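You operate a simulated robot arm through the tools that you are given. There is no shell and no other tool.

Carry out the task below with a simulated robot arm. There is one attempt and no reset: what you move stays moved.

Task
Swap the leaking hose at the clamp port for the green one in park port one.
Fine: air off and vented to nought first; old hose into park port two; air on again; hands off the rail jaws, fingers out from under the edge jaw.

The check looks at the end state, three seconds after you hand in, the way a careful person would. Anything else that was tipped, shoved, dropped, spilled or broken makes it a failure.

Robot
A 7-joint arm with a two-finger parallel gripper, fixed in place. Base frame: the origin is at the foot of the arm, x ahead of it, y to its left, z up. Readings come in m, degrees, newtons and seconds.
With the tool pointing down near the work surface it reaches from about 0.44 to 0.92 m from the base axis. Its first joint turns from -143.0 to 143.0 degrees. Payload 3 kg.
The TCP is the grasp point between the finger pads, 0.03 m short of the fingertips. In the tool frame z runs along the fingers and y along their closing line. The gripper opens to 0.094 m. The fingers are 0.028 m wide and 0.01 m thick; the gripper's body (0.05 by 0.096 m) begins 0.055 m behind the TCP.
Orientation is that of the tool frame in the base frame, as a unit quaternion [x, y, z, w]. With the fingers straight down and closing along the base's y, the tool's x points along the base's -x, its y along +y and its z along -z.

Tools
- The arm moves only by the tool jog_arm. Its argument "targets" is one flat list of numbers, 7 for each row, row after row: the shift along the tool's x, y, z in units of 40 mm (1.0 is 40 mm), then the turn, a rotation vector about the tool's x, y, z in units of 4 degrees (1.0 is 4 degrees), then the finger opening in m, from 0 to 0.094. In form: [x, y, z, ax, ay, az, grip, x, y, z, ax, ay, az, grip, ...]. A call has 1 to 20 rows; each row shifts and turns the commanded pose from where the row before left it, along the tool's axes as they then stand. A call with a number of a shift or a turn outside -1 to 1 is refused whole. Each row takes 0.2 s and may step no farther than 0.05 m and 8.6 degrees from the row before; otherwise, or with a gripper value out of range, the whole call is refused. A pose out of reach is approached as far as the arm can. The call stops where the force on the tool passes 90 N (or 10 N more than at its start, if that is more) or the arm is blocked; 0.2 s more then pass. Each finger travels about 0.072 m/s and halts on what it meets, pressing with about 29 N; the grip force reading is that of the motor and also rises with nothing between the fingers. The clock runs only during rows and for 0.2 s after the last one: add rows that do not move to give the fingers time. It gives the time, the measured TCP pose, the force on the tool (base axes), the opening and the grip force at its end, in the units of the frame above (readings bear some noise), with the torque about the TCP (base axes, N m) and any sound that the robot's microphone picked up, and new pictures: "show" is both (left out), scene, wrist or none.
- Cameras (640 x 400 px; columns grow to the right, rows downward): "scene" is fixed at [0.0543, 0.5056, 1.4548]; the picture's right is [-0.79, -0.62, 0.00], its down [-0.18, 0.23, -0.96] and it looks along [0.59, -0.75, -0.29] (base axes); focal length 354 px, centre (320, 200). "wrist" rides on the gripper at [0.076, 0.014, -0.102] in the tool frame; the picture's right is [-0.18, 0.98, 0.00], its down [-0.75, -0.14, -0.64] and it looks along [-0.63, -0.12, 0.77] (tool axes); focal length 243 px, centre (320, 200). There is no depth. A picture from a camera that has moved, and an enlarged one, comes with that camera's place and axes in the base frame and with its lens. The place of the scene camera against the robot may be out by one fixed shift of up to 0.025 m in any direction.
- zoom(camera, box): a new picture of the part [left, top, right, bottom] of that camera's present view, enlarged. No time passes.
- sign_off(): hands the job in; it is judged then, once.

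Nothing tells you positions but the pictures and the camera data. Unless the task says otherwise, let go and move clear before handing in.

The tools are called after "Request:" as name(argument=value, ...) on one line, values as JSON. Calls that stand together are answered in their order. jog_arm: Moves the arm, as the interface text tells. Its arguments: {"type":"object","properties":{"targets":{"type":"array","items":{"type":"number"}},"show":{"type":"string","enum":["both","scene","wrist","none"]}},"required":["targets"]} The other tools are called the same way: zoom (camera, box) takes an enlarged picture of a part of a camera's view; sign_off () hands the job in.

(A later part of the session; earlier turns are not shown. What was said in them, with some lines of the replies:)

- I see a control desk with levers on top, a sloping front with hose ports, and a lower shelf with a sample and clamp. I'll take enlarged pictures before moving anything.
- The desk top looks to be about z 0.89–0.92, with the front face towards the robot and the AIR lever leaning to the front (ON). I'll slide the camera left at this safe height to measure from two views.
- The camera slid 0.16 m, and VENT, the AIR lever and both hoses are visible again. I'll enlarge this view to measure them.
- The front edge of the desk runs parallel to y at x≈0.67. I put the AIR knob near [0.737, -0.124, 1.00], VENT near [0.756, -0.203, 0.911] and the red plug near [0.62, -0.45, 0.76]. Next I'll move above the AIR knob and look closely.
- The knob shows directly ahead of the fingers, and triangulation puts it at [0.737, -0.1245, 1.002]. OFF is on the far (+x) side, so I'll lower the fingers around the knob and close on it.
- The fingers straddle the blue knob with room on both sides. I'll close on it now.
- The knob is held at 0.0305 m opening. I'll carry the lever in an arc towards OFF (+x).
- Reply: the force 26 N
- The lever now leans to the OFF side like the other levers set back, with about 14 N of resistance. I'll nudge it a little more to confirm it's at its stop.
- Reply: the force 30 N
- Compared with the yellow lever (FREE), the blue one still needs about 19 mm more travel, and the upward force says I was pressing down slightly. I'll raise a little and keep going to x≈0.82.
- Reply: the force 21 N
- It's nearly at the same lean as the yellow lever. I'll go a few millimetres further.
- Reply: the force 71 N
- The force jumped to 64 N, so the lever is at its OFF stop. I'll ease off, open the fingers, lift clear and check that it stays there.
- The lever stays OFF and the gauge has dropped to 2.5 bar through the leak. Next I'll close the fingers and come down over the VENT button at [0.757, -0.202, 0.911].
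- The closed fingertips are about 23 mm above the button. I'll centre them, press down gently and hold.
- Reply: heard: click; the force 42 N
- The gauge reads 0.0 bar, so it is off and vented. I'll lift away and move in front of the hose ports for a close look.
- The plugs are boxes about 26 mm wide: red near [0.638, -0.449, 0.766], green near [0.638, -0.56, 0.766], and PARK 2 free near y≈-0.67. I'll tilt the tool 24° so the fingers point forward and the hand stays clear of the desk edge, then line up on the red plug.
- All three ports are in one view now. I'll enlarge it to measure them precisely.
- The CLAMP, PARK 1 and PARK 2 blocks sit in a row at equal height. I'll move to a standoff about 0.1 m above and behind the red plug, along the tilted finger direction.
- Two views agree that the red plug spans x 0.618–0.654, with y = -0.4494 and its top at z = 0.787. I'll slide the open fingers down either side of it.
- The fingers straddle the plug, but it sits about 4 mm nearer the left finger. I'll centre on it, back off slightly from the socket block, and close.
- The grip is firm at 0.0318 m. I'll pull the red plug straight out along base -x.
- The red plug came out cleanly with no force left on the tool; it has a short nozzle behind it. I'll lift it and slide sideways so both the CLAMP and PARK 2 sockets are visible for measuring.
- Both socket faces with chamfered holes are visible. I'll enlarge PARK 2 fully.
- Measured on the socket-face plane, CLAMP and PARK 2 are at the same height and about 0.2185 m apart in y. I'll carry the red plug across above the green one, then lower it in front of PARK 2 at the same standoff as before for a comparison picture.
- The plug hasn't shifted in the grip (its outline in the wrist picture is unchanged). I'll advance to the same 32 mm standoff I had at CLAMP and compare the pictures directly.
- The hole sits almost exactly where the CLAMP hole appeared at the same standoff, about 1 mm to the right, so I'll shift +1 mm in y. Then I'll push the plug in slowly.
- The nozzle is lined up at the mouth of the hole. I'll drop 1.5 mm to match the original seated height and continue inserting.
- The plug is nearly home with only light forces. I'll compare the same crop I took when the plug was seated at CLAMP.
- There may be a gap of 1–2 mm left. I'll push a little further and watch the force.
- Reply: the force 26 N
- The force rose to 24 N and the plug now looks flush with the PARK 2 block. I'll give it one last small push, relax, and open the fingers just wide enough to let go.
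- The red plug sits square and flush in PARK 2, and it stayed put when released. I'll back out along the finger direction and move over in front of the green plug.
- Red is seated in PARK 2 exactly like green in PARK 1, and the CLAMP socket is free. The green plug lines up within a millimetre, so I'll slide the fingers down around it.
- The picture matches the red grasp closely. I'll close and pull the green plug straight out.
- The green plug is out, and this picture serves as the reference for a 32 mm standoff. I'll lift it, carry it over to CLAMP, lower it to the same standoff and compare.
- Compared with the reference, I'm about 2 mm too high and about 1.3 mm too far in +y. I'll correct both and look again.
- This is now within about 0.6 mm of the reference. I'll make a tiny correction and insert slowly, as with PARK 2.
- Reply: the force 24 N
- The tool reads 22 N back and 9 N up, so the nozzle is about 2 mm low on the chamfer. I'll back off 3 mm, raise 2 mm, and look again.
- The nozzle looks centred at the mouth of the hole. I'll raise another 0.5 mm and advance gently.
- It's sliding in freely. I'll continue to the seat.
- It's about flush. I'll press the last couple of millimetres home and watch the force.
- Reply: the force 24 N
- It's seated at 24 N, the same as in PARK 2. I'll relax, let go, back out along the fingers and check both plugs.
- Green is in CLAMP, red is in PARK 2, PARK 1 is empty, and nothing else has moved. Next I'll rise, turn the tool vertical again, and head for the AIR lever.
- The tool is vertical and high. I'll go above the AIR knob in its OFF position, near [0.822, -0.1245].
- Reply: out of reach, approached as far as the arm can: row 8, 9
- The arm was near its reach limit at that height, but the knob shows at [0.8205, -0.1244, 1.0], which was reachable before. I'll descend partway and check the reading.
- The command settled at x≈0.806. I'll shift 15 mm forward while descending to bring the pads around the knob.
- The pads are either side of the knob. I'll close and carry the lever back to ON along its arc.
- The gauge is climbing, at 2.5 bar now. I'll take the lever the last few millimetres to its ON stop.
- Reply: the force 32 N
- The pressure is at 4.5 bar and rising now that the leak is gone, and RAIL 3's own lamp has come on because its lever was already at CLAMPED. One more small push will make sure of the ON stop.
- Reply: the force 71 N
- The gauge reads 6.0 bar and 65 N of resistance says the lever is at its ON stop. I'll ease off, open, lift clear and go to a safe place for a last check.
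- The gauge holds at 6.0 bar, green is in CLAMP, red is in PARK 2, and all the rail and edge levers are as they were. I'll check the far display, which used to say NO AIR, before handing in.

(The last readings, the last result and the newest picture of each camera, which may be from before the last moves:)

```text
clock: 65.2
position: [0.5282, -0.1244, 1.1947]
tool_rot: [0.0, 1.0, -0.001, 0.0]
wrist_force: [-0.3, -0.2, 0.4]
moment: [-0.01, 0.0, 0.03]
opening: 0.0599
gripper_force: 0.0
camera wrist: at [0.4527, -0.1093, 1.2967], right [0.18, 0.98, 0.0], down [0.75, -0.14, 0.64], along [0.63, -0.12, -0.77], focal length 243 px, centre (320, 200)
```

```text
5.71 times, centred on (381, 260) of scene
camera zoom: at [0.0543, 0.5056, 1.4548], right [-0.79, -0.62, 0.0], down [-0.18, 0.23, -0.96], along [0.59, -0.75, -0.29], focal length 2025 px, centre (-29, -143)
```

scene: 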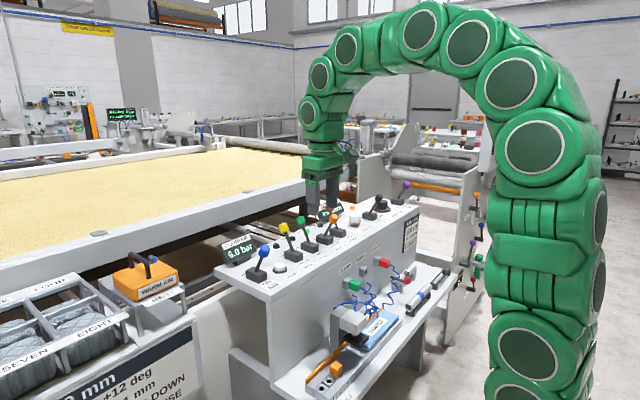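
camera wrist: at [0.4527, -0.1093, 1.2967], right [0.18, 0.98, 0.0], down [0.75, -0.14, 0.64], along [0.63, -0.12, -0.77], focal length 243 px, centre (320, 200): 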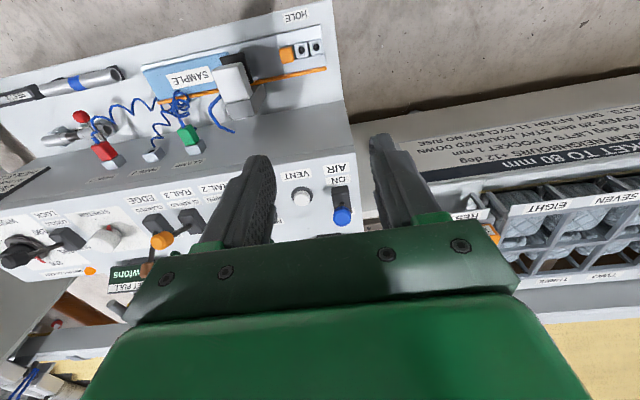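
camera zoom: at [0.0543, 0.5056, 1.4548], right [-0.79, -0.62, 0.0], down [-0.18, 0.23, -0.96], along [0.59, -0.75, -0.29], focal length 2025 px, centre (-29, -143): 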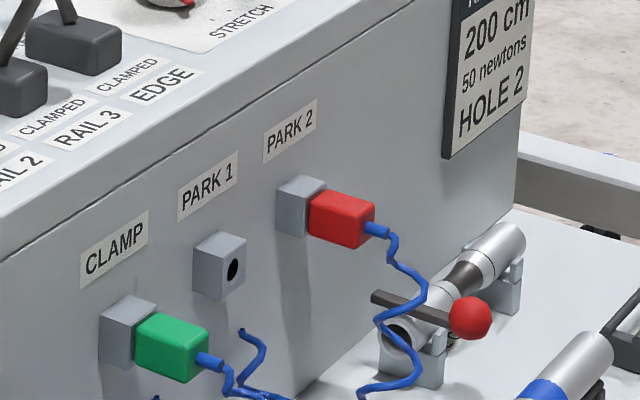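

The end state is as asked: air is on at 6.0 bar, green is in CLAMP, the old red hose is in PARK 2, and the rail and edge levers are untouched. The far display has changed from NO AIR to CLAMP OPEN, which fits the free rail levers. The arm is clear, so I'm handing in.

Request:
sign_off()

```text
The job is handed in.
```

The green hose is now in the clamp port and the old leaking red hose is in park port two. Park port one is empty.

- **Air off and vented:** I switched the air off and held VENT until the gauge read 0.0 bar before pulling any hose.
- **Air back on:** The lever is at its ON stop. The gauge climbed to 6.0 bar and was still there when I last looked, about three seconds later. With the old hose it read 3.0 bar.
- **Rail and edge jaws:** I did not touch any of the rail or edge levers, and the fingers never went under the edge jaw. The RAIL 3 lever was already set to CLAMPED, and its lamp came on when the pressure returned.
- **Far display:** It now says CLAMP OPEN instead of NO AIR, which I take to be because rails 1, 2 and the edge are still set to FREE.

Nothing else looked moved in the last pictures. The arm was clear of the desk when I handed in.
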